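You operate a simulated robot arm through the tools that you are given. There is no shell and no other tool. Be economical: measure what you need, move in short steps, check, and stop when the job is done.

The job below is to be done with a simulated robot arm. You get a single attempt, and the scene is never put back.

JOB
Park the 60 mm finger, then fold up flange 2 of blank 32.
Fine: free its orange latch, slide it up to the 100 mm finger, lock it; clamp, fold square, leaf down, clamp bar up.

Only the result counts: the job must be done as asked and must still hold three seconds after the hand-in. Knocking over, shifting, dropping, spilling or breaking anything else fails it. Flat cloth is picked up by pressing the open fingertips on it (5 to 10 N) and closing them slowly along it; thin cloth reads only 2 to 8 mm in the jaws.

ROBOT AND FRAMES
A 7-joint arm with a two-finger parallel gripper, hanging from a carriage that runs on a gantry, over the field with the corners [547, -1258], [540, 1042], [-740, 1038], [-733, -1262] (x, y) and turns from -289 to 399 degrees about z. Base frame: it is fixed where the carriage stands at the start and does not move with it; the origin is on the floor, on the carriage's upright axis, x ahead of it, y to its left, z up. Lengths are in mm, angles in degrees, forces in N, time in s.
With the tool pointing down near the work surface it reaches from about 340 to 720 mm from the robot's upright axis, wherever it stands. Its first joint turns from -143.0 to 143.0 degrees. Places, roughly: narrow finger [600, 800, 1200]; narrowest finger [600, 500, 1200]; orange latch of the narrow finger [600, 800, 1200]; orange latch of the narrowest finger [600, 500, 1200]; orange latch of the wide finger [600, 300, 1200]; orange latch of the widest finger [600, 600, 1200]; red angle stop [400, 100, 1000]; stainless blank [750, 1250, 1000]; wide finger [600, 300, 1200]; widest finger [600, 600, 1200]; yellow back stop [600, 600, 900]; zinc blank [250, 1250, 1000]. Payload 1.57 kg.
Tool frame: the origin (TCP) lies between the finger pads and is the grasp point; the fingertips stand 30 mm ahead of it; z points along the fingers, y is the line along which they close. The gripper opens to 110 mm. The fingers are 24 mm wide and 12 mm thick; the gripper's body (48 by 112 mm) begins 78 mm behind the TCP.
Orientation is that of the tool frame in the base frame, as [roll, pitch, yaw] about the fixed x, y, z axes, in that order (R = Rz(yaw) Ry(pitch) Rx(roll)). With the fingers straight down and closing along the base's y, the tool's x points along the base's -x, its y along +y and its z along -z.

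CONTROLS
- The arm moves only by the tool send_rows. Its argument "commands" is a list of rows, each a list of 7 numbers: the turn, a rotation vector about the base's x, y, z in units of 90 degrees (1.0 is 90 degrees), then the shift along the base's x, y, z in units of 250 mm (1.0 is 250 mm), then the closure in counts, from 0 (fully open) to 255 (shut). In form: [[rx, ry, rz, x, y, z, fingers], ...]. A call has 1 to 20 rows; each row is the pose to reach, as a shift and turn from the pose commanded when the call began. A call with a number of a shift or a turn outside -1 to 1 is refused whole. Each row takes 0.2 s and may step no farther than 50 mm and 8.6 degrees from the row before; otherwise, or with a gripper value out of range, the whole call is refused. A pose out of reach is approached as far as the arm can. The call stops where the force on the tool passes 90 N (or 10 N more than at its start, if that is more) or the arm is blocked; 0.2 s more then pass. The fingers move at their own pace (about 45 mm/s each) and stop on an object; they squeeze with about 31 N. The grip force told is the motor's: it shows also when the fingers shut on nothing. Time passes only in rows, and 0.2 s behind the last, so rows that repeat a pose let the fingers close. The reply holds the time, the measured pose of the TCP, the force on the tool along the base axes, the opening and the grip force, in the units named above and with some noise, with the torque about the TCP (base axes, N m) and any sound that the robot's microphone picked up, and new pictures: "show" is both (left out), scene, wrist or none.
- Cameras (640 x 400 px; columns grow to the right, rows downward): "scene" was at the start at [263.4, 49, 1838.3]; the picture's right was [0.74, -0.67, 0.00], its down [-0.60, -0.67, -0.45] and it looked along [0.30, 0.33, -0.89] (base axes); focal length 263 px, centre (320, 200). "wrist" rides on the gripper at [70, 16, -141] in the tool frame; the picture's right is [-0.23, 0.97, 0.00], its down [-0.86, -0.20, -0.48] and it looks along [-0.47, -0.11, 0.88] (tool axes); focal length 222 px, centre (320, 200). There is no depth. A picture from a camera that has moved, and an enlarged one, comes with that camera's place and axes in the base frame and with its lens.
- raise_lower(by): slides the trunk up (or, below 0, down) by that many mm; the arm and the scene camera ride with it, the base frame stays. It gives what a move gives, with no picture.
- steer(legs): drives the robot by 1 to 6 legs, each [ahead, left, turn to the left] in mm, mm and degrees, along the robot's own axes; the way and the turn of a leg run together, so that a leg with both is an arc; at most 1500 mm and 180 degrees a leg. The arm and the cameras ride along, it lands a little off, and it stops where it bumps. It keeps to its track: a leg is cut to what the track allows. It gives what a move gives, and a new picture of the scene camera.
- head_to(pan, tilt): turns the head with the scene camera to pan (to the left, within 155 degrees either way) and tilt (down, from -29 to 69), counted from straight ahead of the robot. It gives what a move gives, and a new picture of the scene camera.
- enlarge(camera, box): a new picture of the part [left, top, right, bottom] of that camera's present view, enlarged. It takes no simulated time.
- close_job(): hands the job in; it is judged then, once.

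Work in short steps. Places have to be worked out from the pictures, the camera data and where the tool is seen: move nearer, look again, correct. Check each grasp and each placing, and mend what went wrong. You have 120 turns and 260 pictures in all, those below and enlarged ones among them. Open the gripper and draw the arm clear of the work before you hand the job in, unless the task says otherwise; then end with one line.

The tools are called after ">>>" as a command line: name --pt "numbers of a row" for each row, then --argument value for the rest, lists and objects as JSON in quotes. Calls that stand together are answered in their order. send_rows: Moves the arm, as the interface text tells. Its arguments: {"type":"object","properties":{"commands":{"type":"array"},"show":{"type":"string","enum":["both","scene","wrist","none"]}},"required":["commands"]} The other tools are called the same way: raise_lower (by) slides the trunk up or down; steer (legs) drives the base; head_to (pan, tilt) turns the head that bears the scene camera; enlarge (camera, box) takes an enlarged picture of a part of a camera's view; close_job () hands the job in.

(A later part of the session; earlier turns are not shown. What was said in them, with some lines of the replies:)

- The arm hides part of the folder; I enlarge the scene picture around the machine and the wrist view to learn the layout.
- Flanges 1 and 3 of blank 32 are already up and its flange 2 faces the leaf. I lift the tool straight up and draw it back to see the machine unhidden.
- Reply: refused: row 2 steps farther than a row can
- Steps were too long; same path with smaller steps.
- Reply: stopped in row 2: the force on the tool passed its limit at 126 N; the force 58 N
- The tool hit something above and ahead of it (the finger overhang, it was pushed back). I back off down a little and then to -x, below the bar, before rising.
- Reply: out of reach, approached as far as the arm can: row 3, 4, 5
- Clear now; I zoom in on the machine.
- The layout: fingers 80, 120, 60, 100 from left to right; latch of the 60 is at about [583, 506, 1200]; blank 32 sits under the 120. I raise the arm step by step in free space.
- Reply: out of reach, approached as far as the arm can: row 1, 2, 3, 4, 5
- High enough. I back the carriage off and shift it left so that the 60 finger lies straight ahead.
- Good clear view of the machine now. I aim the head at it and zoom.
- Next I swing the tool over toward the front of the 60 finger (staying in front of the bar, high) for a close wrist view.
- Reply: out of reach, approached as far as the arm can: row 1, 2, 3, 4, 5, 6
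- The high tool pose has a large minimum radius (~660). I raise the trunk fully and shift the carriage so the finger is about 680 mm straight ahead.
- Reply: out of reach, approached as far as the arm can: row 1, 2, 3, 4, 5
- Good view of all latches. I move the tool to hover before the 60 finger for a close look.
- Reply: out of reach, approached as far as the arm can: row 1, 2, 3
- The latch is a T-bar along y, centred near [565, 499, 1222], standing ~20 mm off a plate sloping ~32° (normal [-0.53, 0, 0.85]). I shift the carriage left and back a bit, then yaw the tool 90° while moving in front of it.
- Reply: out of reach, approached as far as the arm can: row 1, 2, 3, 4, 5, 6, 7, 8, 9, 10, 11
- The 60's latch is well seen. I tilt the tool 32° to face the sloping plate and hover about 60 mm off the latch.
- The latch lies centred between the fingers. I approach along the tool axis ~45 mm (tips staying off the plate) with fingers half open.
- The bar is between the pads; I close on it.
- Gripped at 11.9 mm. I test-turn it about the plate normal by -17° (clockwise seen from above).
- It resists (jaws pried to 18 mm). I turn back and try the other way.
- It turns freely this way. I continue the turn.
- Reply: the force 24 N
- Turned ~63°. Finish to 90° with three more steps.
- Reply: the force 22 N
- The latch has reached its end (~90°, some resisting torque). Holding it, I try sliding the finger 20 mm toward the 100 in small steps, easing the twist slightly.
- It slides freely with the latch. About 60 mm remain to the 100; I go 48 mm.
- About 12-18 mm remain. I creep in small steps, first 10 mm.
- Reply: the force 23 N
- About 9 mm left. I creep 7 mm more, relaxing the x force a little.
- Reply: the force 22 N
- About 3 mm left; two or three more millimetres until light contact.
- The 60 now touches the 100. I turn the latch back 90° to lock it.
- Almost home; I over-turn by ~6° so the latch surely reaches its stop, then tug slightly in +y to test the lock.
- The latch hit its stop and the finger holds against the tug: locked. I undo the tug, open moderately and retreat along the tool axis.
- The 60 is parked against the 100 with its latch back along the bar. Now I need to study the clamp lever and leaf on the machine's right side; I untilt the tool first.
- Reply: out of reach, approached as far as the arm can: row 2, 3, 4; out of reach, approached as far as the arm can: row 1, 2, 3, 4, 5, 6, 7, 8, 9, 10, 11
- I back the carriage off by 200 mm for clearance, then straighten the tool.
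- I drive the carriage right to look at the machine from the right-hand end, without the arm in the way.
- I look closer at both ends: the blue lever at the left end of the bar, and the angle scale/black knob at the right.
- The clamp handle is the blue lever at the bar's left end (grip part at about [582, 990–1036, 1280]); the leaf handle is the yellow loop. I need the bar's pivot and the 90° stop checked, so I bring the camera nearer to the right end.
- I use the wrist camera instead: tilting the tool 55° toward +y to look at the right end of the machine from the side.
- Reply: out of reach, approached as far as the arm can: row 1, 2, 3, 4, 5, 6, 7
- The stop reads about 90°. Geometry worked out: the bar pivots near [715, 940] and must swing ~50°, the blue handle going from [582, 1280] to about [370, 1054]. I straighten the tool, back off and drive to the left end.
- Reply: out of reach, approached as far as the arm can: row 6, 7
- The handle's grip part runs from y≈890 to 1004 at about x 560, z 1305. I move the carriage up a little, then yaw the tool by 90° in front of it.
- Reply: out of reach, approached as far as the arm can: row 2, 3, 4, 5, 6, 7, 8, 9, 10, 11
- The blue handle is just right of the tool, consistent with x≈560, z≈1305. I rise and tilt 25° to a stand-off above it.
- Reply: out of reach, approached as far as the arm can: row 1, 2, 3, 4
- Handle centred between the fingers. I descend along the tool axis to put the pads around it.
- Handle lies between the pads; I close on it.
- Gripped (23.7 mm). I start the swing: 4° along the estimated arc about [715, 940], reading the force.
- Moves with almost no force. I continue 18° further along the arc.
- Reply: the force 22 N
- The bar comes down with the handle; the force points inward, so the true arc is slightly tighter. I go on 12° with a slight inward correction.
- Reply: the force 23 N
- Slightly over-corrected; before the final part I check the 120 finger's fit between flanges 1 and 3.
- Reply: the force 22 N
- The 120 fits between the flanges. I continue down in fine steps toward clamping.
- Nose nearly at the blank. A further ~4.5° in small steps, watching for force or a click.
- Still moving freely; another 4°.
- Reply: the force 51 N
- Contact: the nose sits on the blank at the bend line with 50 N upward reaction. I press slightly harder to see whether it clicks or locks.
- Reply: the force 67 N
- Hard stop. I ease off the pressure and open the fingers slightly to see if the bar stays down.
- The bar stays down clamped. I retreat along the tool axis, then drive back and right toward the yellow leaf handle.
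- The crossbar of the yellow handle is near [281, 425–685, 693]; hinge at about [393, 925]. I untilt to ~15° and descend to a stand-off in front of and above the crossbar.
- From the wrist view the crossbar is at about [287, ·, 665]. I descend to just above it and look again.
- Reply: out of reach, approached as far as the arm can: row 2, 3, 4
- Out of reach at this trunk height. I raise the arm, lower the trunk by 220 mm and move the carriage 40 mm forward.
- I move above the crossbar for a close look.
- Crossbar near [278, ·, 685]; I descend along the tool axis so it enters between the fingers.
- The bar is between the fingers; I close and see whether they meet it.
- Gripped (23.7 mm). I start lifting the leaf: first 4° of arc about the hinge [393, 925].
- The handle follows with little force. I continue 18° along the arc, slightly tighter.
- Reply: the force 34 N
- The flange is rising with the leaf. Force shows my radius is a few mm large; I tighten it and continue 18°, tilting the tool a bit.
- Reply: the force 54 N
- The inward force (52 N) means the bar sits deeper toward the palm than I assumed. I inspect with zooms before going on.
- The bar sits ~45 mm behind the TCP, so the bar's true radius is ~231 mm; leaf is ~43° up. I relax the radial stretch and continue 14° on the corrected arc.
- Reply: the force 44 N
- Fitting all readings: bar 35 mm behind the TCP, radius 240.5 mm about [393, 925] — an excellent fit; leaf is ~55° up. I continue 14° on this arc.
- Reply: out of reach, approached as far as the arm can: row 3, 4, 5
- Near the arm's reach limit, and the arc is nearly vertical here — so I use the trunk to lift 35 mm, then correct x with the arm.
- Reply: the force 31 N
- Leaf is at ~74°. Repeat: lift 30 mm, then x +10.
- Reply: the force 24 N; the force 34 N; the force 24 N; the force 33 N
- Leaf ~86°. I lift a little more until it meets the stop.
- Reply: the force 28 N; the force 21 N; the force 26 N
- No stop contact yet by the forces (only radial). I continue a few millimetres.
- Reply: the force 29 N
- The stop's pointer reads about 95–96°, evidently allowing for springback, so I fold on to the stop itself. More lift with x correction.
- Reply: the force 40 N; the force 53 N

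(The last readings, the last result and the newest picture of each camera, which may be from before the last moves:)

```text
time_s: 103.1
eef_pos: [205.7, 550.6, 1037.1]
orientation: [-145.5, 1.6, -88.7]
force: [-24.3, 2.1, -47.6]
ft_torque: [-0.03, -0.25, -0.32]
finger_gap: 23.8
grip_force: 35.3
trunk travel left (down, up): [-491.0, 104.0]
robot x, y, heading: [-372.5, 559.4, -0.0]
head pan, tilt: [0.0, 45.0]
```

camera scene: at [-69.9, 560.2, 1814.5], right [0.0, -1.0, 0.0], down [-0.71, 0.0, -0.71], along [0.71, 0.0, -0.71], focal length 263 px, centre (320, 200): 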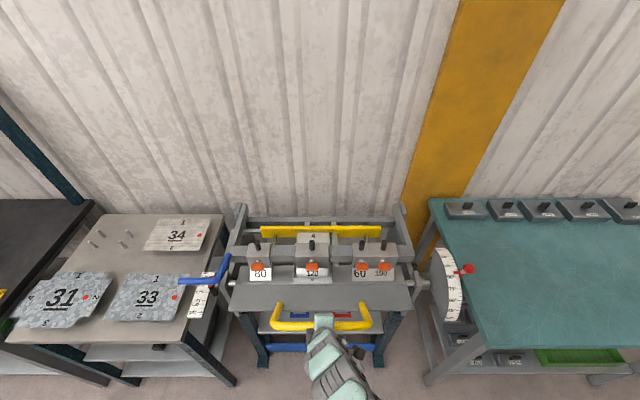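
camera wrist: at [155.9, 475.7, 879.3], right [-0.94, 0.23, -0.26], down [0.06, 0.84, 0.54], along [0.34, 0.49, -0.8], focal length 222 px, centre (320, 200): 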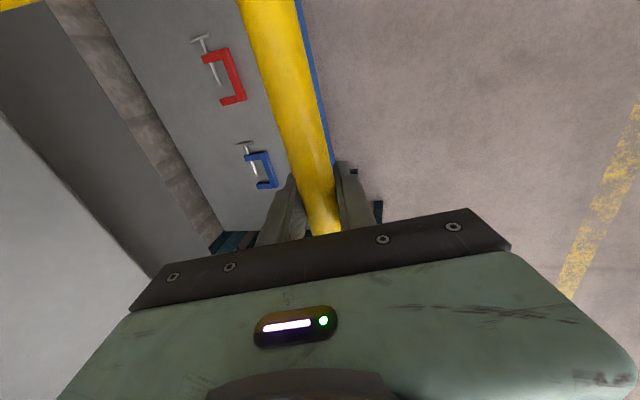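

Firm resistance (~53 N tangential) and slight slip in the fingers: the leaf is at its stop. Now I bring the leaf back down, reversing the path with trunk and arm.

>>> raise_lower --by -16

>>> send_rows --pt "0 0 0 -0.02 0 0 255" --pt "0 0 0 -0.04 0 0 255" --show "none"

>>> raise_lower --by -20

>>> send_rows --pt "0 0 0 -0.02 0 0 255" --pt "0 0 0 -0.03 0 0 255" --show "scene"

>>> enlarge --camera "scene" --box '[220, 210, 420, 350]'

```text
time_s: 103.8
eef_pos: [214.5, 552.4, 1027.1]
orientation: [-144.6, 1.5, -88.4]
force: [-29.5, -0.7, 13.1]
ft_torque: [0.34, -0.14, -0.31]
finger_gap: 23.9
grip_force: 35.8
trunk travel left (down, up): [-475.0, 120.0]
robot x, y, heading: [-372.1, 559.1, 0.0]
head pan, tilt: [0.0, 45.0]
```

```text
time_s: 104.4
eef_pos: [211.0, 550.6, 1028.5]
orientation: [-144.3, 1.5, -88.6]
force: [24.8, 3.2, -16.0]
ft_torque: [0.23, 0.18, -0.33]
finger_gap: 23.8
grip_force: 36.1
trunk travel left (down, up): [-475.0, 120.0]
robot x, y, heading: [-370.6, 558.0, -0.0]
head pan, tilt: [0.0, 45.0]
```

```text
time_s: 105.0
eef_pos: [200.9, 551.8, 1003.1]
orientation: [-145.1, 1.5, -88.6]
force: [-27.0, 0.0, 12.4]
ft_torque: [0.25, -0.14, -0.06]
finger_gap: 24.0
grip_force: 35.8
trunk travel left (down, up): [-455.0, 140.0]
robot x, y, heading: [-372.3, 553.9, 0.1]
head pan, tilt: [0.0, 45.0]
```

```text
time_s: 105.6
eef_pos: [202.5, 551.7, 1007.5]
orientation: [-144.4, 1.4, -88.6]
force: [25.6, 2.4, -15.6]
ft_torque: [0.04, 0.18, -0.14]
finger_gap: 23.7
grip_force: 35.7
trunk travel left (down, up): [-455.0, 140.0]
robot x, y, heading: [-374.1, 557.3, 0.3]
head pan, tilt: [0.0, 45.0]
camera scene: at [-66.9, 560.2, 1792.1], right [0.0, -1.0, 0.0], down [-0.71, 0.0, -0.71], along [0.71, 0.0, -0.71], focal length 263 px, centre (320, 200)
```

scene: 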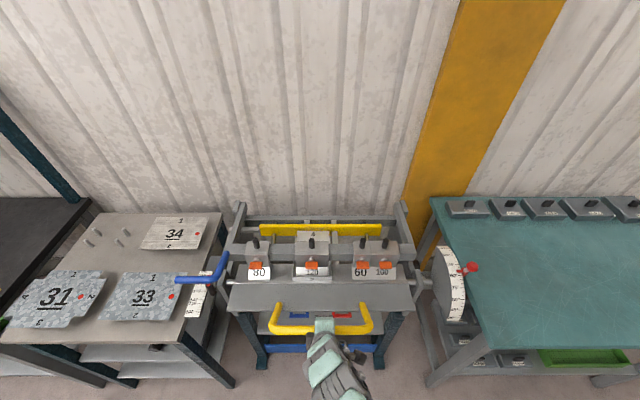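

```text
2.86 times, centred on (320, 280) of scene
camera zoom: at [-66.9, 560.2, 1792.1], right [0.0, -1.0, 0.0], down [-0.71, 0.0, -0.71], along [0.71, 0.0, -0.71], focal length 751 px, centre (320, -29)
```

zoom: 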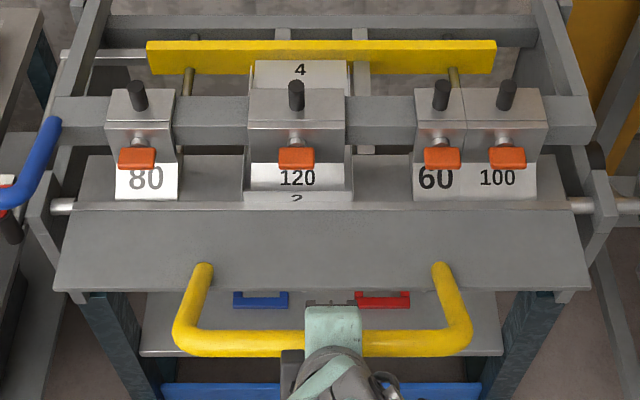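

The leaf follows down. I continue lowering with the trunk plus x corrections.

>>> raise_lower --by -25

>>> send_rows --pt "0 0 0 -0.02 0 0 255" --pt "0 0 0 -0.04 0 0 255" --show "none"

>>> raise_lower --by -30

>>> send_rows --pt "0 0 0 -0.015 0 0 255" --pt "0 0 0 -0.03 0 0 255" --show "none"

>>> raise_lower --by -25

```text
time_s: 106.3
eef_pos: [193.3, 551.7, 976.3]
orientation: [-145.1, 1.5, -88.6]
force: [-29.6, -2.0, 10.6]
ft_torque: [0.42, -0.28, 0.03]
finger_gap: 23.9
grip_force: 36.0
trunk travel left (down, up): [-430.0, 165.0]
robot x, y, heading: [-370.7, 555.7, 0.1]
head pan, tilt: [0.0, 45.0]
```

```text
time_s: 107.0
eef_pos: [194.7, 550.9, 983.8]
orientation: [-144.2, 1.4, -88.5]
force: [31.0, 3.2, -12.6]
ft_torque: [0.02, 0.46, -0.15]
finger_gap: 24.0
grip_force: 36.2
trunk travel left (down, up): [-430.0, 165.0]
robot x, y, heading: [-372.9, 555.2, 0.3]
head pan, tilt: [0.0, 45.0]
```

```text
time_s: 107.7
eef_pos: [182.0, 551.5, 948.2]
orientation: [-145.1, 1.5, -88.6]
force: [-24.2, 0.3, 3.8]
ft_torque: [0.33, -0.13, 0.01]
finger_gap: 23.8
grip_force: 35.2
trunk travel left (down, up): [-400.0, 195.0]
robot x, y, heading: [-372.1, 554.8, 0.1]
head pan, tilt: [0.0, 45.0]
```

```text
time_s: 108.3
eef_pos: [184.7, 551.2, 953.2]
orientation: [-144.5, 1.5, -88.5]
force: [14.7, 2.4, -6.4]
ft_torque: [0.17, 0.13, -0.2]
finger_gap: 24.0
grip_force: 35.6
trunk travel left (down, up): [-400.0, 195.0]
robot x, y, heading: [-367.5, 557.0, 0.3]
head pan, tilt: [0.0, 45.0]
```

```text
time_s: 109.0
eef_pos: [178.3, 550.0, 923.3]
orientation: [-144.7, 1.5, -88.5]
force: [-6.8, 1.3, -2.4]
ft_torque: [0.12, 0.2, -0.11]
finger_gap: 23.8
grip_force: 35.6
trunk travel left (down, up): [-375.0, 220.0]
robot x, y, heading: [-371.6, 556.1, 0.0]
head pan, tilt: [0.0, 45.0]
```

Back within arm reach; I continue down 27° with arm rows on the fitted arc.

>>> send_rows --pt "0 0.014 0 -0.01 0 -0.07 255" --pt "0 0.03 0 -0.015 0 -0.148 255" --pt "0 0.048 0 -0.014 0 -0.226 255" --pt "0 0.064 0 -0.008 0 -0.303 255" --pt "0 0.081 0 0.004 0 -0.379 255" --pt "0 0.098 0 0.022 0 -0.453 255" --show "scene"

```text
time_s: 110.4
eef_pos: [183.3, 551.7, 811.3]
orientation: [-153.7, 1.7, -88.9]
force: [-9.2, 0.3, -0.7]
ft_torque: [0.31, -0.38, -0.21]
finger_gap: 23.5
grip_force: 35.8
trunk travel left (down, up): [-375.0, 220.0]
robot x, y, heading: [-371.7, 558.8, -0.1]
head pan, tilt: [0.0, 45.0]
camera scene: at [-69.4, 560.0, 1711.2], right [0.0, -1.0, 0.0], down [-0.71, 0.0, -0.71], along [0.71, 0.0, -0.71], focal length 263 px, centre (320, 200)
```

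scene: 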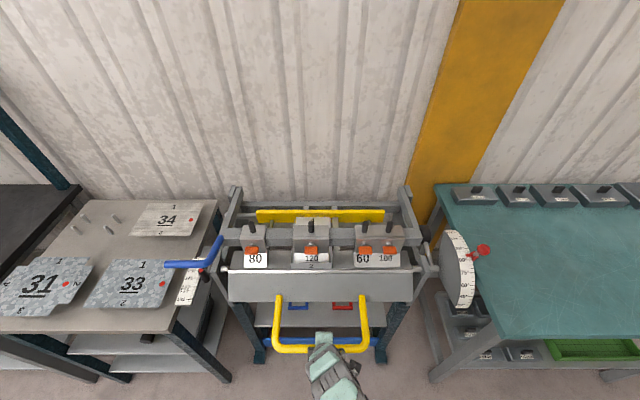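

Very low forces. I bring the leaf the rest of the way down to rest.

>>> send_rows --pt "0 0.014 0 0.023 0 -0.072 255" --pt "0 0.03 0 0.052 0 -0.142 255" --pt "0 0.046 0 0.087 0 -0.209 255" --pt "0 0.062 0 0.126 0 -0.272 255" --pt "0 0.078 0 0.169 0 -0.333 255" --pt "0 0.094 0 0.217 0 -0.388 255" --pt "0 0.11 0 0.27 0 -0.44 255" --pt "0 0.122 0 0.327 0 -0.486 255" --pt "0 0.122 0 0.37 0 -0.517 255" --show "scene"

>>> enlarge --camera "scene" --box '[220, 210, 420, 350]'

```text
time_s: 112.4
eef_pos: [267.1, 550.8, 676.9]
orientation: [-165.3, 1.8, -89.1]
force: [-23.6, 4.0, -31.0]
ft_torque: [-0.3, -1.12, -0.37]
finger_gap: 23.9
grip_force: 36.1
trunk travel left (down, up): [-375.0, 220.0]
robot x, y, heading: [-374.4, 553.9, 0.1]
head pan, tilt: [0.0, 45.0]
camera scene: at [-72.0, 560.3, 1709.6], right [0.0, -1.0, 0.0], down [-0.71, 0.0, -0.7], along [0.7, 0.0, -0.71], focal length 263 px, centre (320, 200)
```

scene: 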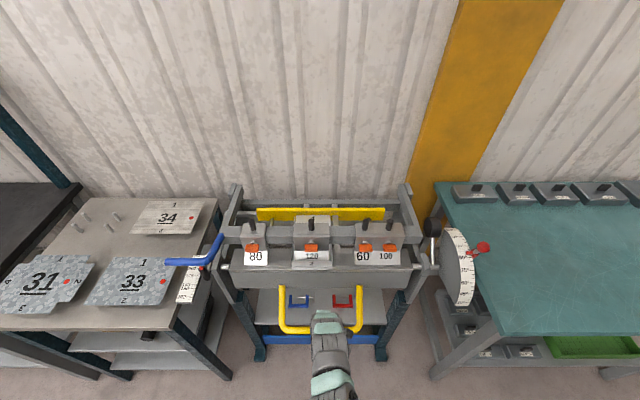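

```text
2.86 times, centred on (320, 280) of scene
camera zoom: at [-72.0, 560.3, 1709.6], right [0.0, -1.0, 0.0], down [-0.71, 0.0, -0.7], along [0.7, 0.0, -0.71], focal length 751 px, centre (320, -29)
```

zoom: 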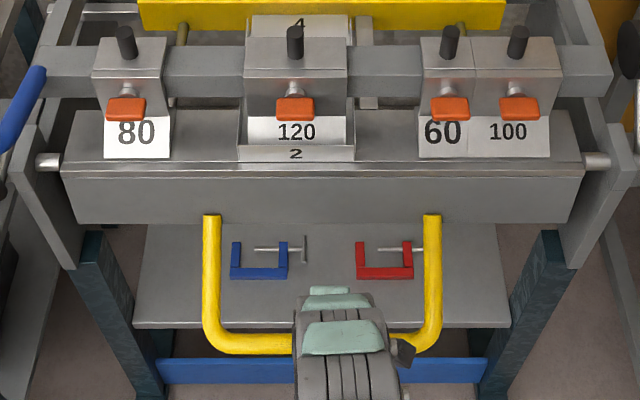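

Flange 2 stands up and the leaf is back about where it started. I nudge it a bit (+x) to be sure it rests on its lower stop.

>>> send_rows --pt "0 0 0 0.01 0 0 255" --pt "0 0 0 0.03 0 -0.006 255" --pt "0 0 0 0.04 0 -0.01 255" --show "none"

```text
time_s: 113.2
eef_pos: [277.3, 551.7, 676.0]
orientation: [-164.9, 2.0, -89.1]
force: [-25.4, 1.9, -35.2]
ft_torque: [-0.1, -0.97, -0.26]
finger_gap: 23.9
grip_force: 35.9
trunk travel left (down, up): [-375.0, 220.0]
robot x, y, heading: [-370.7, 559.9, 0.1]
head pan, tilt: [0.0, 45.0]
```

It moved on another 10 mm; push a bit more.

>>> send_rows --pt "0 0 0 0.016 0 0.0 255" --pt "0 0 0 0.032 0 -0.004 255" --pt "0 0 0 0.04 0 -0.008 255" --show "none"

```text
time_s: 114.0
eef_pos: [287.4, 549.9, 674.2]
orientation: [-165.0, 1.8, -89.3]
force: [-25.0, -0.6, -33.5]
ft_torque: [0.13, -0.78, -0.19]
finger_gap: 23.5
grip_force: 35.6
trunk travel left (down, up): [-375.0, 220.0]
robot x, y, heading: [-367.6, 559.9, 0.1]
head pan, tilt: [0.0, 45.0]
```

Still moving freely; continue until it stops.

>>> send_rows --pt "0 0 0 0.016 0 0.0 255" --pt "0 0 0 0.032 0 -0.004 255" --pt "0 0 0 0.048 0 -0.01 255" --show "scene"

>>> enlarge --camera "scene" --box '[220, 210, 420, 350]'

```text
time_s: 114.8
eef_pos: [289.3, 549.3, 665.6]
orientation: [-165.6, 1.9, -89.2]
force: [-69.9, -0.8, 9.4]
ft_torque: [0.02, -1.53, -0.19]
finger_gap: 23.6
grip_force: 35.9
trunk travel left (down, up): [-375.0, 220.0]
robot x, y, heading: [-370.8, 557.8, 0.1]
head pan, tilt: [0.0, 45.0]
camera scene: at [-75.3, 559.9, 1708.3], right [0.0, -1.0, 0.0], down [-0.72, 0.0, -0.7], along [0.7, 0.0, -0.72], focal length 263 px, centre (320, 200)
```

scene: 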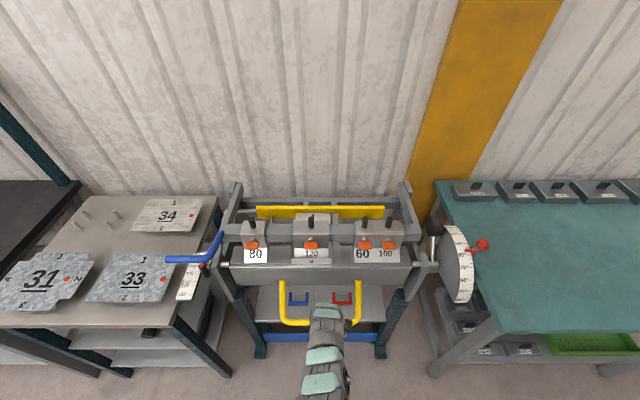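

```text
2.86 times, centred on (320, 280) of scene
camera zoom: at [-75.3, 559.9, 1708.3], right [0.0, -1.0, 0.0], down [-0.72, 0.0, -0.7], along [0.7, 0.0, -0.72], focal length 751 px, centre (320, -29)
```

zoom: 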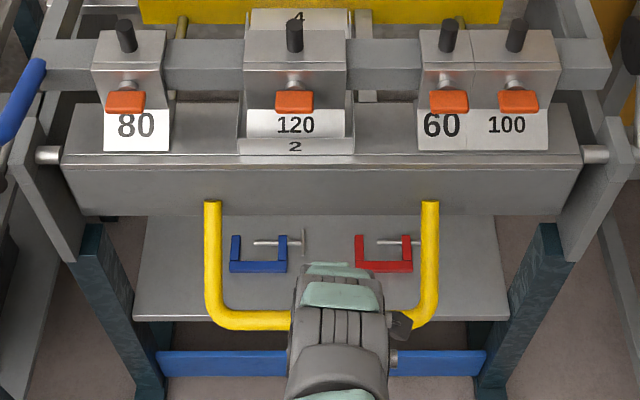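

Now the leaf is hard against its lower stop (70 N). I relax, open, and withdraw upward along the tool axis.

>>> send_rows --pt "0 0 0 -0.02 0 0.0 255" --pt "0 0 0 -0.04 0 0.01 255" --pt "0 0 0 -0.04 0 0.01 200" --pt "0 0 0 -0.04 0 0.01 150" --pt "0 0 0 -0.04 0 0.01 130" --pt "0 0 0 -0.04 0 0.01 130" --show "wrist"

```text
time_s: 116.2
eef_pos: [301.5, 550.0, 678.7]
orientation: [-164.3, 1.8, -89.1]
force: [0.2, 0.6, -0.8]
ft_torque: [0.0, -0.02, 0.03]
finger_gap: 54.6
grip_force: 0.7
trunk travel left (down, up): [-375.0, 220.0]
robot x, y, heading: [-371.9, 557.5, 0.3]
head pan, tilt: [0.0, 45.0]
camera wrist: at [248.7, 475.3, 810.3], right [-0.94, 0.22, -0.26], down [0.05, 0.84, 0.54], along [0.34, 0.5, -0.8], focal length 222 px, centre (320, 200)
```

wrist: 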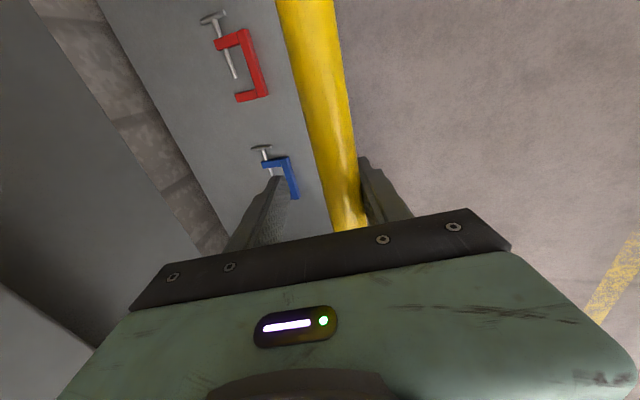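

Released; the bar is nearer the outer finger, so I shift -12 mm in x and then withdraw upward.

>>> send_rows --pt "0 0 0 -0.05 0 0.0 110" --pt "0 0 0 -0.06 0 0.06 110" --pt "0 0 0 -0.1 0 0.2 110" --pt "0 0 0 -0.15 0 0.36 110" --pt "0 0 0 -0.22 0 0.54 110" --pt "0 0 0 -0.3 0 0.7 110" --pt "0 0 0 -0.38 0 0.84 110" --show "both"

>>> enlarge --camera "scene" --box '[220, 210, 420, 350]'

```text
time_s: 117.8
eef_pos: [204.5, 550.8, 888.9]
orientation: [-164.5, 1.8, -89.2]
force: [-0.1, 1.1, 0.8]
ft_torque: [-0.03, -0.01, 0.04]
finger_gap: 62.3
grip_force: 0.0
trunk travel left (down, up): [-375.0, 220.0]
robot x, y, heading: [-374.8, 556.5, 0.1]
head pan, tilt: [0.0, 45.0]
camera scene: at [-68.6, 560.0, 1711.7], right [0.0, -1.0, 0.0], down [-0.71, 0.0, -0.71], along [0.71, 0.0, -0.71], focal length 263 px, centre (320, 200)
camera wrist: at [151.8, 475.6, 1019.9], right [-0.94, 0.22, -0.25], down [0.05, 0.84, 0.54], along [0.33, 0.5, -0.8], focal length 222 px, centre (320, 200)
```

scene: 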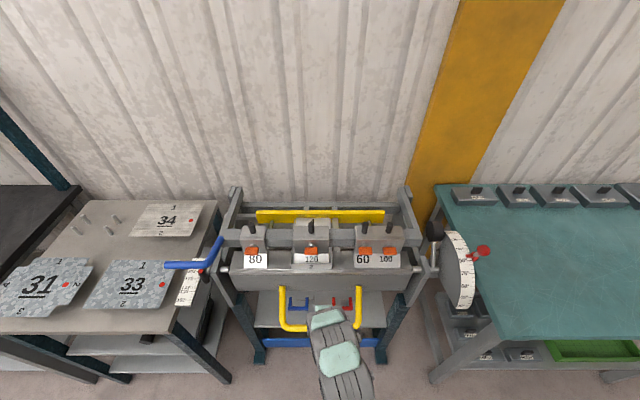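
wrist: 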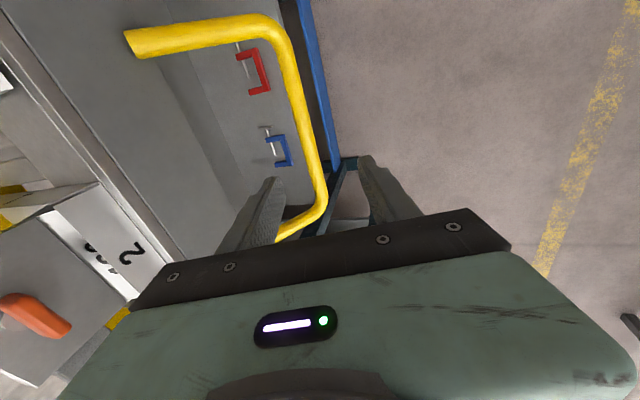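

```text
2.86 times, centred on (320, 280) of scene
camera zoom: at [-68.6, 560.0, 1711.7], right [0.0, -1.0, 0.0], down [-0.71, 0.0, -0.71], along [0.71, 0.0, -0.71], focal length 751 px, centre (320, -29)
```

zoom: 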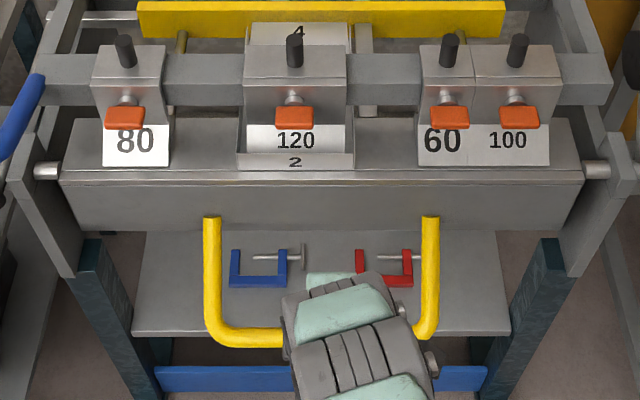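

Leaf is down. Before unclamping I check the flange's angle from the side with the wrist camera (tool rolled 45° toward +y, staying in front of the machine).

>>> send_rows --pt "0.07 0 0 0.04 -0.06 0.1 110" --pt "0.15 0 0 0.08 -0.12 0.2 110" --pt "0.23 0 0 0.14 -0.2 0.3 110" --pt "0.31 0 0 0.2 -0.28 0.38 110" --pt "0.39 0 0 0.28 -0.36 0.44 110" --pt "0.46 0 0 0.36 -0.42 0.48 110" --pt "0.5 0 0 0.42 -0.44 0.48 110" --show "wrist"

```text
time_s: 119.4
eef_pos: [310.6, 439.6, 1009.3]
orientation: [-163.7, 47.0, -88.8]
force: [-0.1, 0.4, 0.5]
ft_torque: [0.03, 0.02, 0.02]
finger_gap: 62.5
grip_force: 0.0
trunk travel left (down, up): [-375.0, 220.0]
robot x, y, heading: [-373.9, 553.2, 0.3]
head pan, tilt: [0.0, 45.0]
camera wrist: at [258.0, 295.1, 1049.3], right [-0.94, 0.33, -0.02], down [0.05, 0.21, 0.98], along [0.33, 0.92, -0.21], focal length 222 px, centre (320, 200)
```

wrist: 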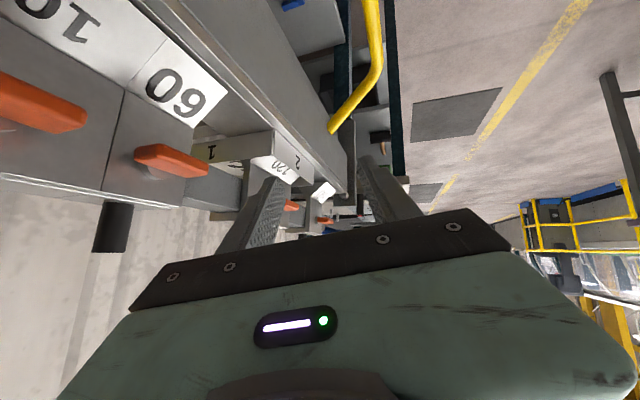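

>>> enlarge --camera "wrist" --box '[190, 100, 370, 220]'

```text
3.33 times, centred on (280, 160) of wrist
camera zoom: at [258.0, 295.1, 1049.3], right [-0.94, 0.33, -0.02], down [0.05, 0.21, 0.98], along [0.33, 0.92, -0.21], focal length 740 px, centre (453, 333)
```

zoom: 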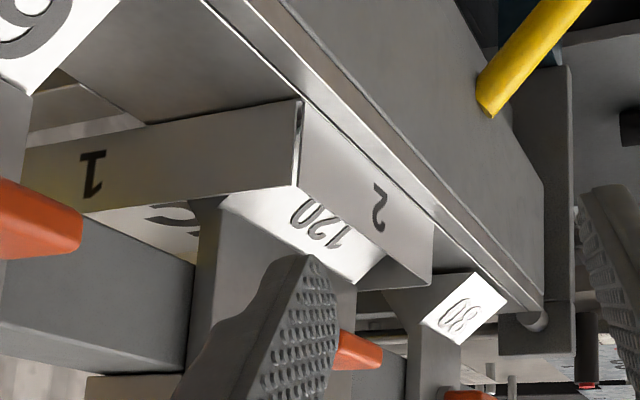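

The corner seam between flanges 1 and 2 is closed along its length: flange 2 is square. I roll the tool back, raise the trunk and drive to the blue handle to unclamp.

>>> send_rows --pt "-0.07 0 0 -0.06 0.03 0.02 110" --pt "-0.15 0 0 -0.14 0.08 0.02 110" --pt "-0.23 0 0 -0.22 0.14 0.02 110" --pt "-0.31 0 0 -0.3 0.2 0.02 110" --pt "-0.39 0 0 -0.38 0.28 0.0 110" --pt "-0.46 0 0 -0.42 0.36 -0.04 110" --pt "-0.5 0 0 -0.42 0.42 -0.1 110" --show "none"

>>> send_rows --pt "0 -0.09 0 -0.03 0 -0.02 110" --pt "0 -0.18 0 -0.06 0 -0.04 110" --pt "0 -0.27 0 -0.09 0 -0.06 110" --pt "0 -0.36 0 -0.12 0 -0.06 110" --pt "0 -0.43 0 -0.14 0 -0.06 110" --show "none"

>>> raise_lower --by 220

```text
time_s: 121.0
eef_pos: [203.9, 544.1, 982.7]
orientation: [-164.4, 1.8, -89.3]
force: [-0.1, -0.1, -0.5]
ft_torque: [-0.01, -0.01, 0.0]
finger_gap: 62.8
grip_force: 0.0
trunk travel left (down, up): [-375.0, 220.0]
robot x, y, heading: [-368.3, 558.3, 0.0]
head pan, tilt: [0.0, 45.0]
```

```text
time_s: 122.2
eef_pos: [181.4, 548.7, 946.9]
orientation: [-127.1, 0.5, -86.6]
force: [-2.9, 0.5, -2.2]
ft_torque: [-0.01, -0.34, -0.13]
finger_gap: 62.5
grip_force: 0.0
out of reach, approached as far as the arm can: row 2, 3, 4, 5
trunk travel left (down, up): [-375.0, 220.0]
robot x, y, heading: [-371.6, 557.5, 0.0]
head pan, tilt: [0.0, 45.0]
```

```text
time_s: 124.5
eef_pos: [187.9, 549.4, 1172.6]
orientation: [-126.5, 1.5, -87.1]
force: [-0.8, 0.6, -0.2]
ft_torque: [0.01, 0.01, 0.0]
finger_gap: 62.6
grip_force: 0.1
trunk travel left (down, up): [-595.0, 0.0]
robot x, y, heading: [-370.7, 554.1, -0.0]
head pan, tilt: [0.0, 45.0]
```

I drive left and forward to the same place as for the clamping.

>>> steer --legs '[[0, 400, 0], [140, 5, 0]]'

>>> send_rows --pt "0 0 0 -0.12 0 -0.08 110" --pt "0 0 0 -0.24 0 -0.16 110" --pt "0 0 0 -0.3 0 -0.26 110" --pt "0 0 0 -0.3 0 -0.32 110" --show "both"

```text
time_s: 128.0
eef_pos: [327.8, 950.4, 1170.1]
orientation: [-126.6, 1.6, -87.2]
force: [-0.8, -0.6, 0.0]
ft_torque: [0.04, 0.01, 0.01]
finger_gap: 62.7
grip_force: 0.1
trunk travel left (down, up): [-595.0, 0.0]
robot x, y, heading: [-233.3, 957.0, -0.0]
head pan, tilt: [0.0, 45.0]
camera scene: at [70.8, 961.5, 1931.7], right [0.0, -1.0, 0.0], down [-0.71, 0.0, -0.71], along [0.71, 0.0, -0.71], focal length 263 px, centre (320, 200)
```

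scene: 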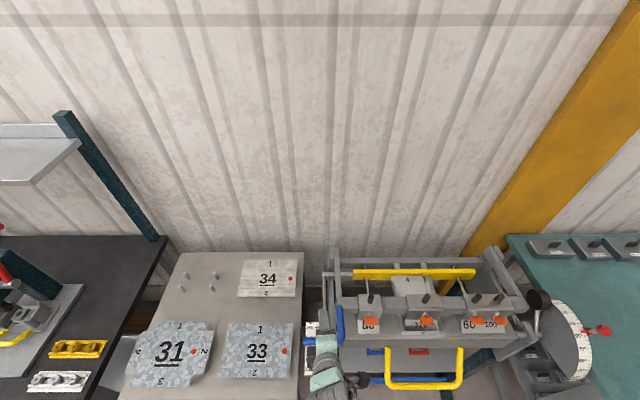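

```text
time_s: 128.9
eef_pos: [251.4, 949.4, 1092.9]
orientation: [-126.7, 1.4, -87.4]
force: [-0.5, -0.5, -0.5]
ft_torque: [0.02, 0.01, 0.02]
finger_gap: 62.5
grip_force: 0.1
trunk travel left (down, up): [-595.0, 0.0]
robot x, y, heading: [-228.8, 961.2, -0.1]
head pan, tilt: [0.0, 45.0]
camera scene: at [70.9, 961.5, 1931.7], right [0.0, -1.0, 0.0], down [-0.71, 0.0, -0.71], along [0.71, 0.0, -0.71], focal length 263 px, centre (320, 200)
camera wrist: at [131.9, 872.4, 1163.8], right [-0.59, 0.22, -0.78], down [-0.3, 0.83, 0.47], along [0.75, 0.51, -0.42], focal length 222 px, centre (320, 200)
```

scene: 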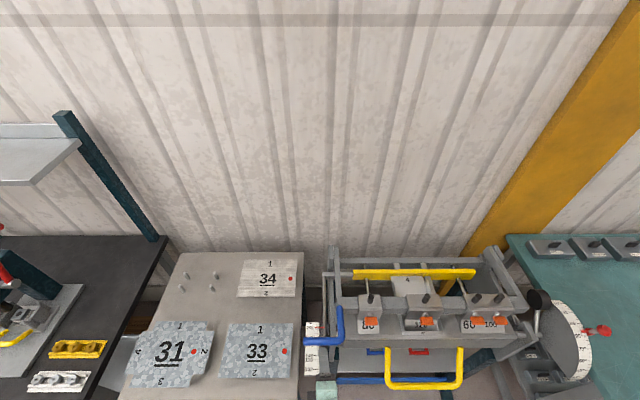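
wrist: 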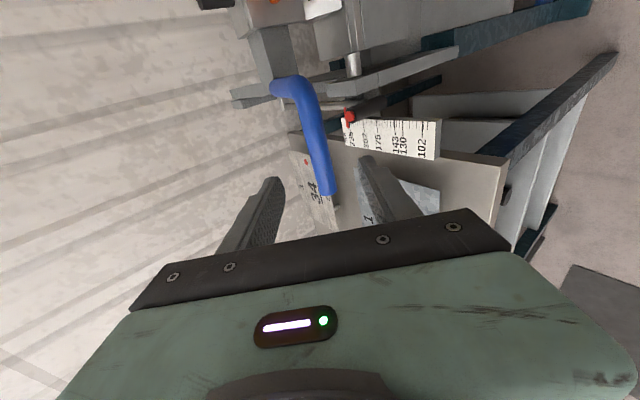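

Well aligned: the handle is straight ahead along the tool axis. I advance 115 mm onto it.

>>> send_rows --pt "0 0 0 0.13 0 -0.09 110" --pt "0 0 0 0.26 0 -0.18 110" --pt "0 0 0 0.366 0 -0.26 110" --show "wrist"

```text
time_s: 129.8
eef_pos: [342.7, 950.9, 1027.0]
orientation: [-126.4, 1.6, -87.2]
force: [-0.7, -0.1, -0.3]
ft_torque: [0.01, -0.04, 0.0]
finger_gap: 62.4
grip_force: 0.0
trunk travel left (down, up): [-595.0, 0.0]
robot x, y, heading: [-232.7, 959.3, -0.1]
head pan, tilt: [0.0, 45.0]
camera wrist: at [223.9, 873.1, 1097.7], right [-0.59, 0.22, -0.78], down [-0.31, 0.83, 0.47], along [0.75, 0.51, -0.42], focal length 222 px, centre (320, 200)
```

wrist: 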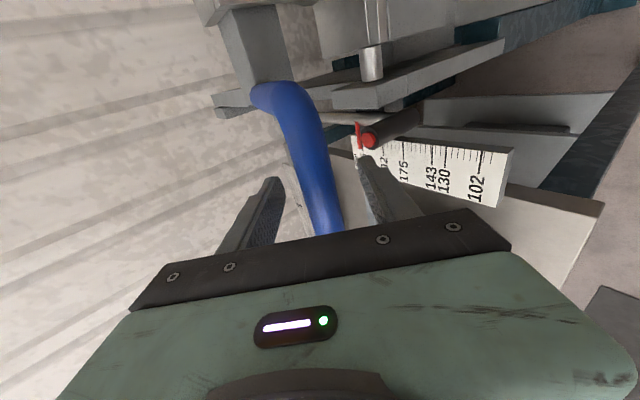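

I close on the handle.

>>> send_rows --pt "0 0 0 0 0 0 200" --pt "0 0 0 0 0 0 255" --pt "0 0 0 0 0 0 255" --pt "0 0 0 0 0 0 255" --show "wrist"

```text
time_s: 130.8
eef_pos: [343.4, 950.1, 1027.1]
orientation: [-126.6, 1.6, -87.4]
force: [1.1, 0.1, -6.2]
ft_torque: [0.33, 0.05, -0.08]
finger_gap: 23.9
grip_force: 27.9
trunk travel left (down, up): [-595.0, 0.0]
robot x, y, heading: [-234.6, 958.1, 0.0]
head pan, tilt: [0.0, 45.0]
camera wrist: at [223.5, 873.0, 1097.7], right [-0.59, 0.22, -0.78], down [-0.3, 0.83, 0.47], along [0.75, 0.51, -0.42], focal length 222 px, centre (320, 200)
```

wrist: 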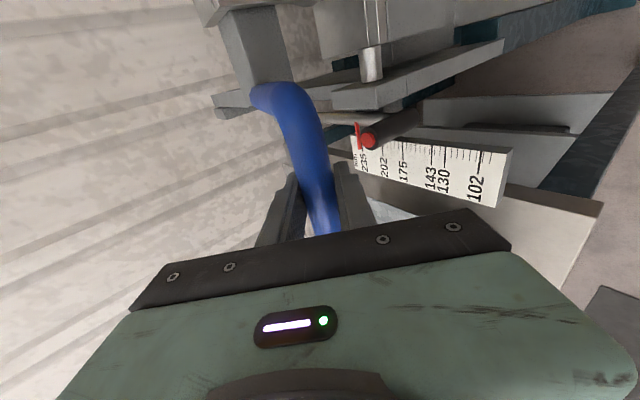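

Gripped. I raise the bar along the recorded path, first part.

>>> send_rows --pt "0 0.002 0 -0.004 0 0.03 255" --pt "0 0.004 0 -0.006 0 0.06 255" --pt "0 0.022 0 0.012 0 0.144 255" --pt "0 0.038 0 0.036 0 0.22 255" --pt "0 0.053 0 0.068 0 0.3 255" --pt "0 0.079 0 0.116 0 0.404 255" --pt "0 0.104 0 0.172 0 0.496 255" --show "scene"

```text
time_s: 132.3
eef_pos: [387.0, 950.0, 1150.9]
orientation: [-135.9, 2.0, -87.6]
force: [-11.8, 2.2, 8.1]
ft_torque: [0.57, -0.14, -0.03]
finger_gap: 23.9
grip_force: 35.7
trunk travel left (down, up): [-595.0, 0.0]
robot x, y, heading: [-233.6, 960.4, -0.5]
head pan, tilt: [0.0, 45.0]
camera scene: at [70.2, 961.6, 1931.8], right [0.0, -1.0, 0.0], down [-0.71, 0.0, -0.71], along [0.71, 0.0, -0.71], focal length 263 px, centre (320, 200)
```

scene: 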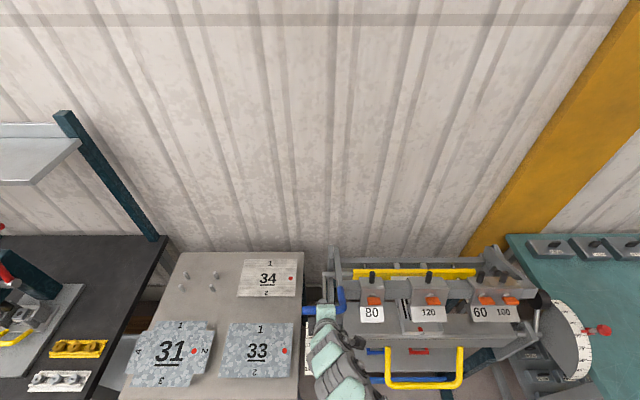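

Blank and flanges are clear. I raise the bar the rest of the way to its start position.

>>> send_rows --pt "0 0.02 0 0.044 0 0.073 255" --pt "0 0.039 0 0.092 0 0.144 255" --pt "0 0.058 0 0.144 0 0.212 255" --pt "0 0.078 0 0.198 0 0.276 255" --pt "0 0.1 0 0.255 0 0.333 255" --pt "0 0.122 0 0.312 0 0.384 255" --pt "0 0.145 0 0.38 0 0.436 255" --pt "0 0.167 0 0.448 0 0.482 255" --pt "0 0.188 0 0.52 0 0.525 255" --pt "0 0.208 0 0.592 0 0.564 255" --pt "0 0.233 0 0.69 0 0.606 255" --show "both"

```text
time_s: 134.8
eef_pos: [561.7, 950.3, 1303.5]
orientation: [-156.8, 2.7, -88.5]
force: [-4.1, -0.2, 18.4]
ft_torque: [0.39, -0.08, -0.33]
finger_gap: 23.6
grip_force: 36.4
trunk travel left (down, up): [-595.0, 0.0]
robot x, y, heading: [-233.8, 956.3, -0.0]
head pan, tilt: [0.0, 45.0]
camera scene: at [71.3, 961.4, 1932.1], right [0.0, -1.0, 0.0], down [-0.71, 0.0, -0.71], along [0.71, 0.0, -0.71], focal length 263 px, centre (320, 200)
camera wrist: at [493.7, 872.8, 1425.3], right [-0.9, 0.22, -0.37], down [-0.03, 0.83, 0.56], along [0.43, 0.51, -0.74], focal length 222 px, centre (320, 200)
```

scene: 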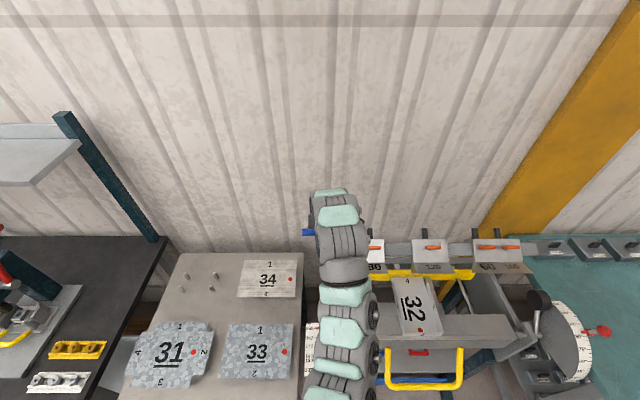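
wrist: 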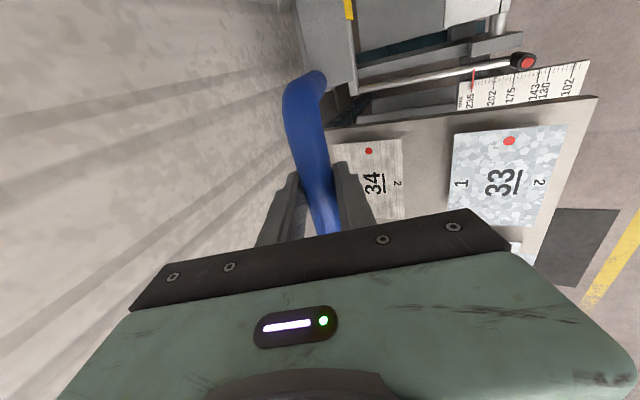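

The bar is back at its starting height. I push a few mm further to see if it rests at its upper stop.

>>> send_rows --pt "0 0 0 0.015 0 0.005 255" --pt "0 0 0 0.03 0 0.01 255" --pt "0 0 0 0.03 0 0.01 255" --show "none"

```text
time_s: 135.6
eef_pos: [564.1, 950.8, 1299.7]
orientation: [-157.3, 2.7, -88.5]
force: [-39.9, -0.3, 16.6]
ft_torque: [0.07, 0.17, -0.15]
finger_gap: 23.8
grip_force: 36.0
trunk travel left (down, up): [-595.0, 0.0]
robot x, y, heading: [-231.4, 959.2, 0.2]
head pan, tilt: [0.0, 45.0]
```

At the upper stop (40 N). I relax, open, and withdraw along the tool axis.

>>> send_rows --pt "0 0 0 -0.01 0 0.0 255" --pt "0 0 0 -0.01 0 0.0 200" --pt "0 0 0 -0.01 0 0.0 150" --pt "0 0 0 -0.01 0 0.0 110" --pt "0 0 0 -0.01 0 0.0 100" --pt "0 0 0 -0.06 0 0.12 100" --pt "0 0 0 -0.12 0 0.25 100" --pt "0 0 0 -0.2 0 0.36 100" --pt "0 0 0 -0.34 0 0.4 100" --show "wrist"

>>> steer --legs '[[-250, 0, 0], [0, -350, 0]]'

>>> enlarge --camera "scene" --box '[210, 190, 450, 370]'

```text
time_s: 137.6
eef_pos: [505.9, 950.7, 1396.7]
orientation: [-156.8, 2.8, -88.5]
force: [-0.3, -0.2, -0.4]
ft_torque: [-0.01, -0.03, -0.01]
finger_gap: 67.4
grip_force: 0.1
out of reach, approached as far as the arm can: row 9
trunk travel left (down, up): [-595.0, 0.0]
robot x, y, heading: [-234.2, 959.4, 0.1]
head pan, tilt: [0.0, 45.0]
camera wrist: at [437.1, 873.2, 1517.6], right [-0.9, 0.22, -0.37], down [-0.03, 0.83, 0.56], along [0.43, 0.51, -0.74], focal length 222 px, centre (320, 200)
```

wrist: 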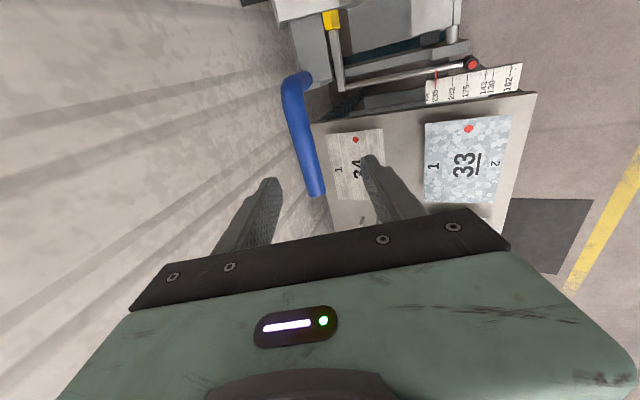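

```text
time_s: 141.3
eef_pos: [254.4, 598.6, 1396.8]
orientation: [-156.8, 2.7, -88.4]
force: [-0.2, -0.9, -0.1]
ft_torque: [0.01, -0.02, -0.01]
finger_gap: 66.8
grip_force: 0.1
trunk travel left (down, up): [-595.0, 0.0]
robot x, y, heading: [-482.7, 604.0, 0.6]
head pan, tilt: [0.0, 45.0]
camera scene: at [-181.5, 608.2, 1931.7], right [0.0, -1.0, 0.0], down [-0.71, 0.0, -0.71], along [0.71, 0.0, -0.71], focal length 263 px, centre (320, 200)
```

scene: 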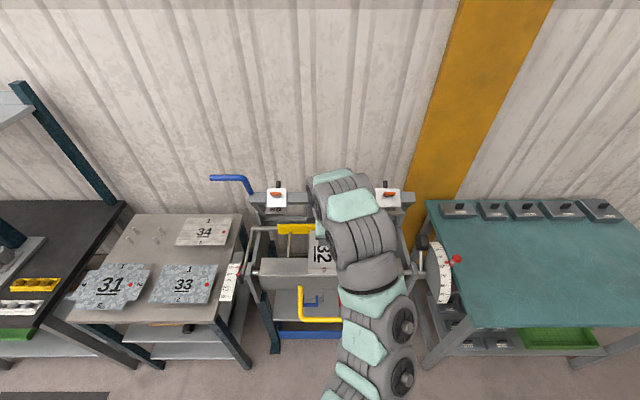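

```text
2.22 times, centred on (330, 280) of scene
camera zoom: at [-181.5, 608.2, 1931.7], right [0.0, -1.0, 0.0], down [-0.71, 0.0, -0.71], along [0.71, 0.0, -0.71], focal length 584 px, centre (298, 22)
```

zoom: 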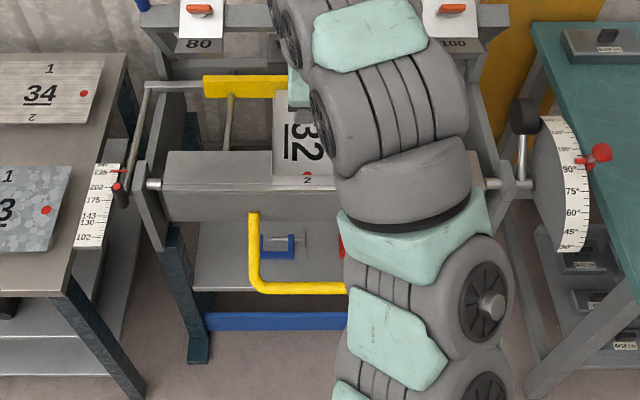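

The arm hides the middle; I move the carriage further right and look left for a final check.

>>> steer --legs '[[0, -600, 0]]'

>>> head_to --pan 30 --tilt 48

>>> enlarge --camera "scene" --box '[230, 120, 410, 290]'

>>> enlarge --camera "scene" --box '[260, 160, 340, 230]'

```text
time_s: 144.6
eef_pos: [254.5, 3.2, 1397.1]
orientation: [-156.8, 2.8, -88.4]
force: [0.3, -0.2, -0.3]
ft_torque: [0.0, -0.02, 0.0]
finger_gap: 66.8
grip_force: 0.1
trunk travel left (down, up): [-595.0, 0.0]
robot x, y, heading: [-484.2, 10.9, -0.1]
head pan, tilt: [0.0, 45.0]
camera scene: at [-180.9, 14.7, 1931.7], right [0.0, -1.0, 0.0], down [-0.71, 0.0, -0.71], along [0.71, 0.0, -0.71], focal length 263 px, centre (320, 200)
```

scene: 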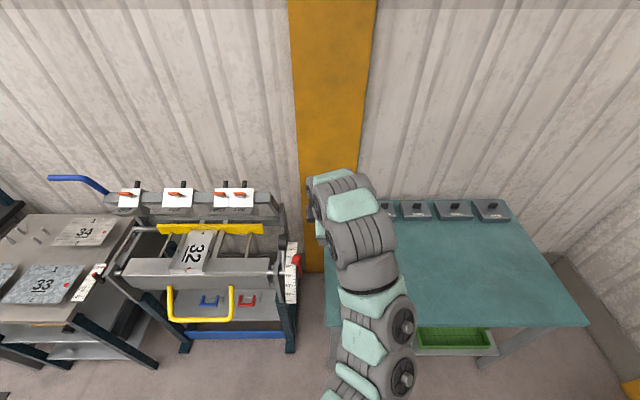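

```text
time_s: 145.6
eef_pos: [253.6, 5.0, 1395.4]
orientation: [-156.8, 2.8, -88.3]
force: [0.0, 0.0, -0.5]
ft_torque: [-0.03, -0.02, 0.02]
finger_gap: 66.9
grip_force: 0.1
trunk travel left (down, up): [-595.0, 0.0]
robot x, y, heading: [-483.4, 14.0, 0.1]
head pan, tilt: [30.0, 48.0]
camera scene: at [-194.0, 54.1, 1927.5], right [0.5, -0.87, 0.0], down [-0.64, -0.37, -0.67], along [0.58, 0.33, -0.74], focal length 263 px, centre (320, 200)
```

scene: 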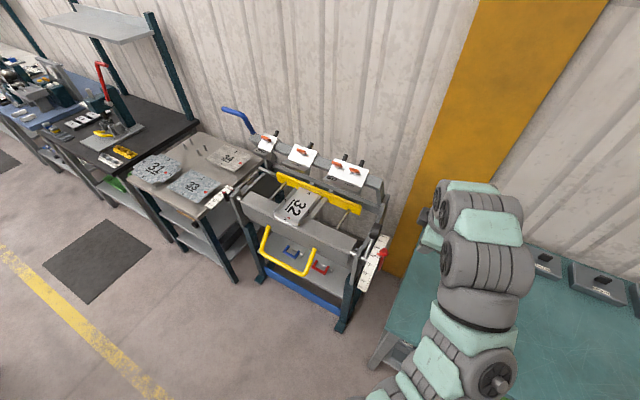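

```text
2.35 times, centred on (320, 205) of scene
camera zoom: at [-194.0, 54.1, 1927.5], right [0.5, -0.87, 0.0], down [-0.64, -0.37, -0.67], along [0.58, 0.33, -0.74], focal length 619 px, centre (320, 188)
```

zoom: 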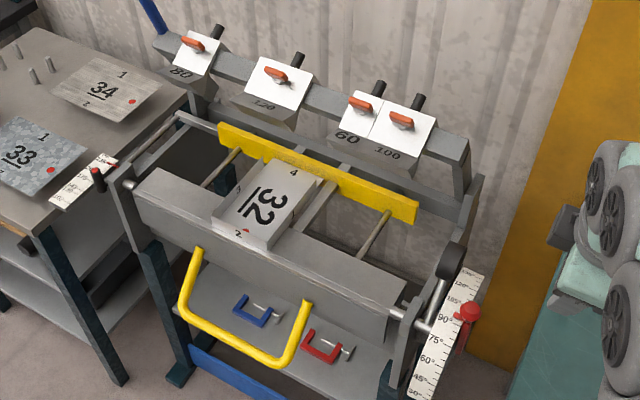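

```text
5.71 times, centred on (300, 195) of scene
camera zoom: at [-194.0, 54.1, 1927.5], right [0.5, -0.87, 0.0], down [-0.64, -0.37, -0.67], along [0.58, 0.33, -0.74], focal length 1503 px, centre (434, 229)
```

zoom: 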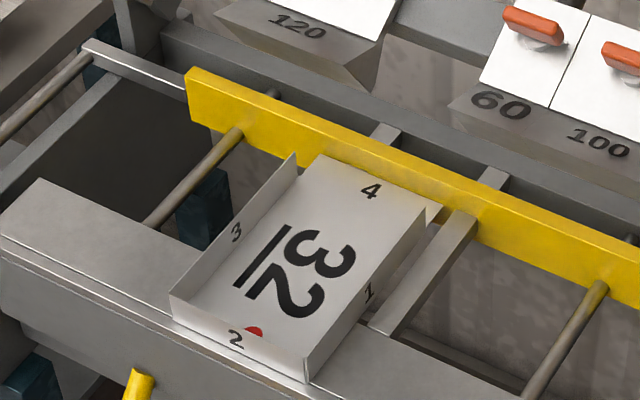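

Final state: the 60 is locked against the 100, flange 2 is square with closed corners, leaf is down and the bar is up. I open the gripper fully and hand in.

>>> send_rows --pt "0 0 0 0 0 0 0" --pt "0 0 0 0 0 0 0" --pt "0 0 0 0 0 0 0" --show "none"

>>> close_job

```text
time_s: 146.4
eef_pos: [254.6, 4.8, 1396.7]
orientation: [-156.7, 2.8, -88.4]
force: [0.6, 0.0, -1.3]
ft_torque: [0.03, -0.01, 0.02]
finger_gap: 110.1
grip_force: 0.0
trunk travel left (down, up): [-595.0, 0.0]
robot x, y, heading: [-479.3, 14.6, 0.3]
head pan, tilt: [30.0, 48.0]
```

```text
The job is handed in.
```

The job is handed in: the 60 mm finger is parked and locked against the 100, flange 2 of blank 32 is folded and looks square, the leaf is down and the clamp bar is up.
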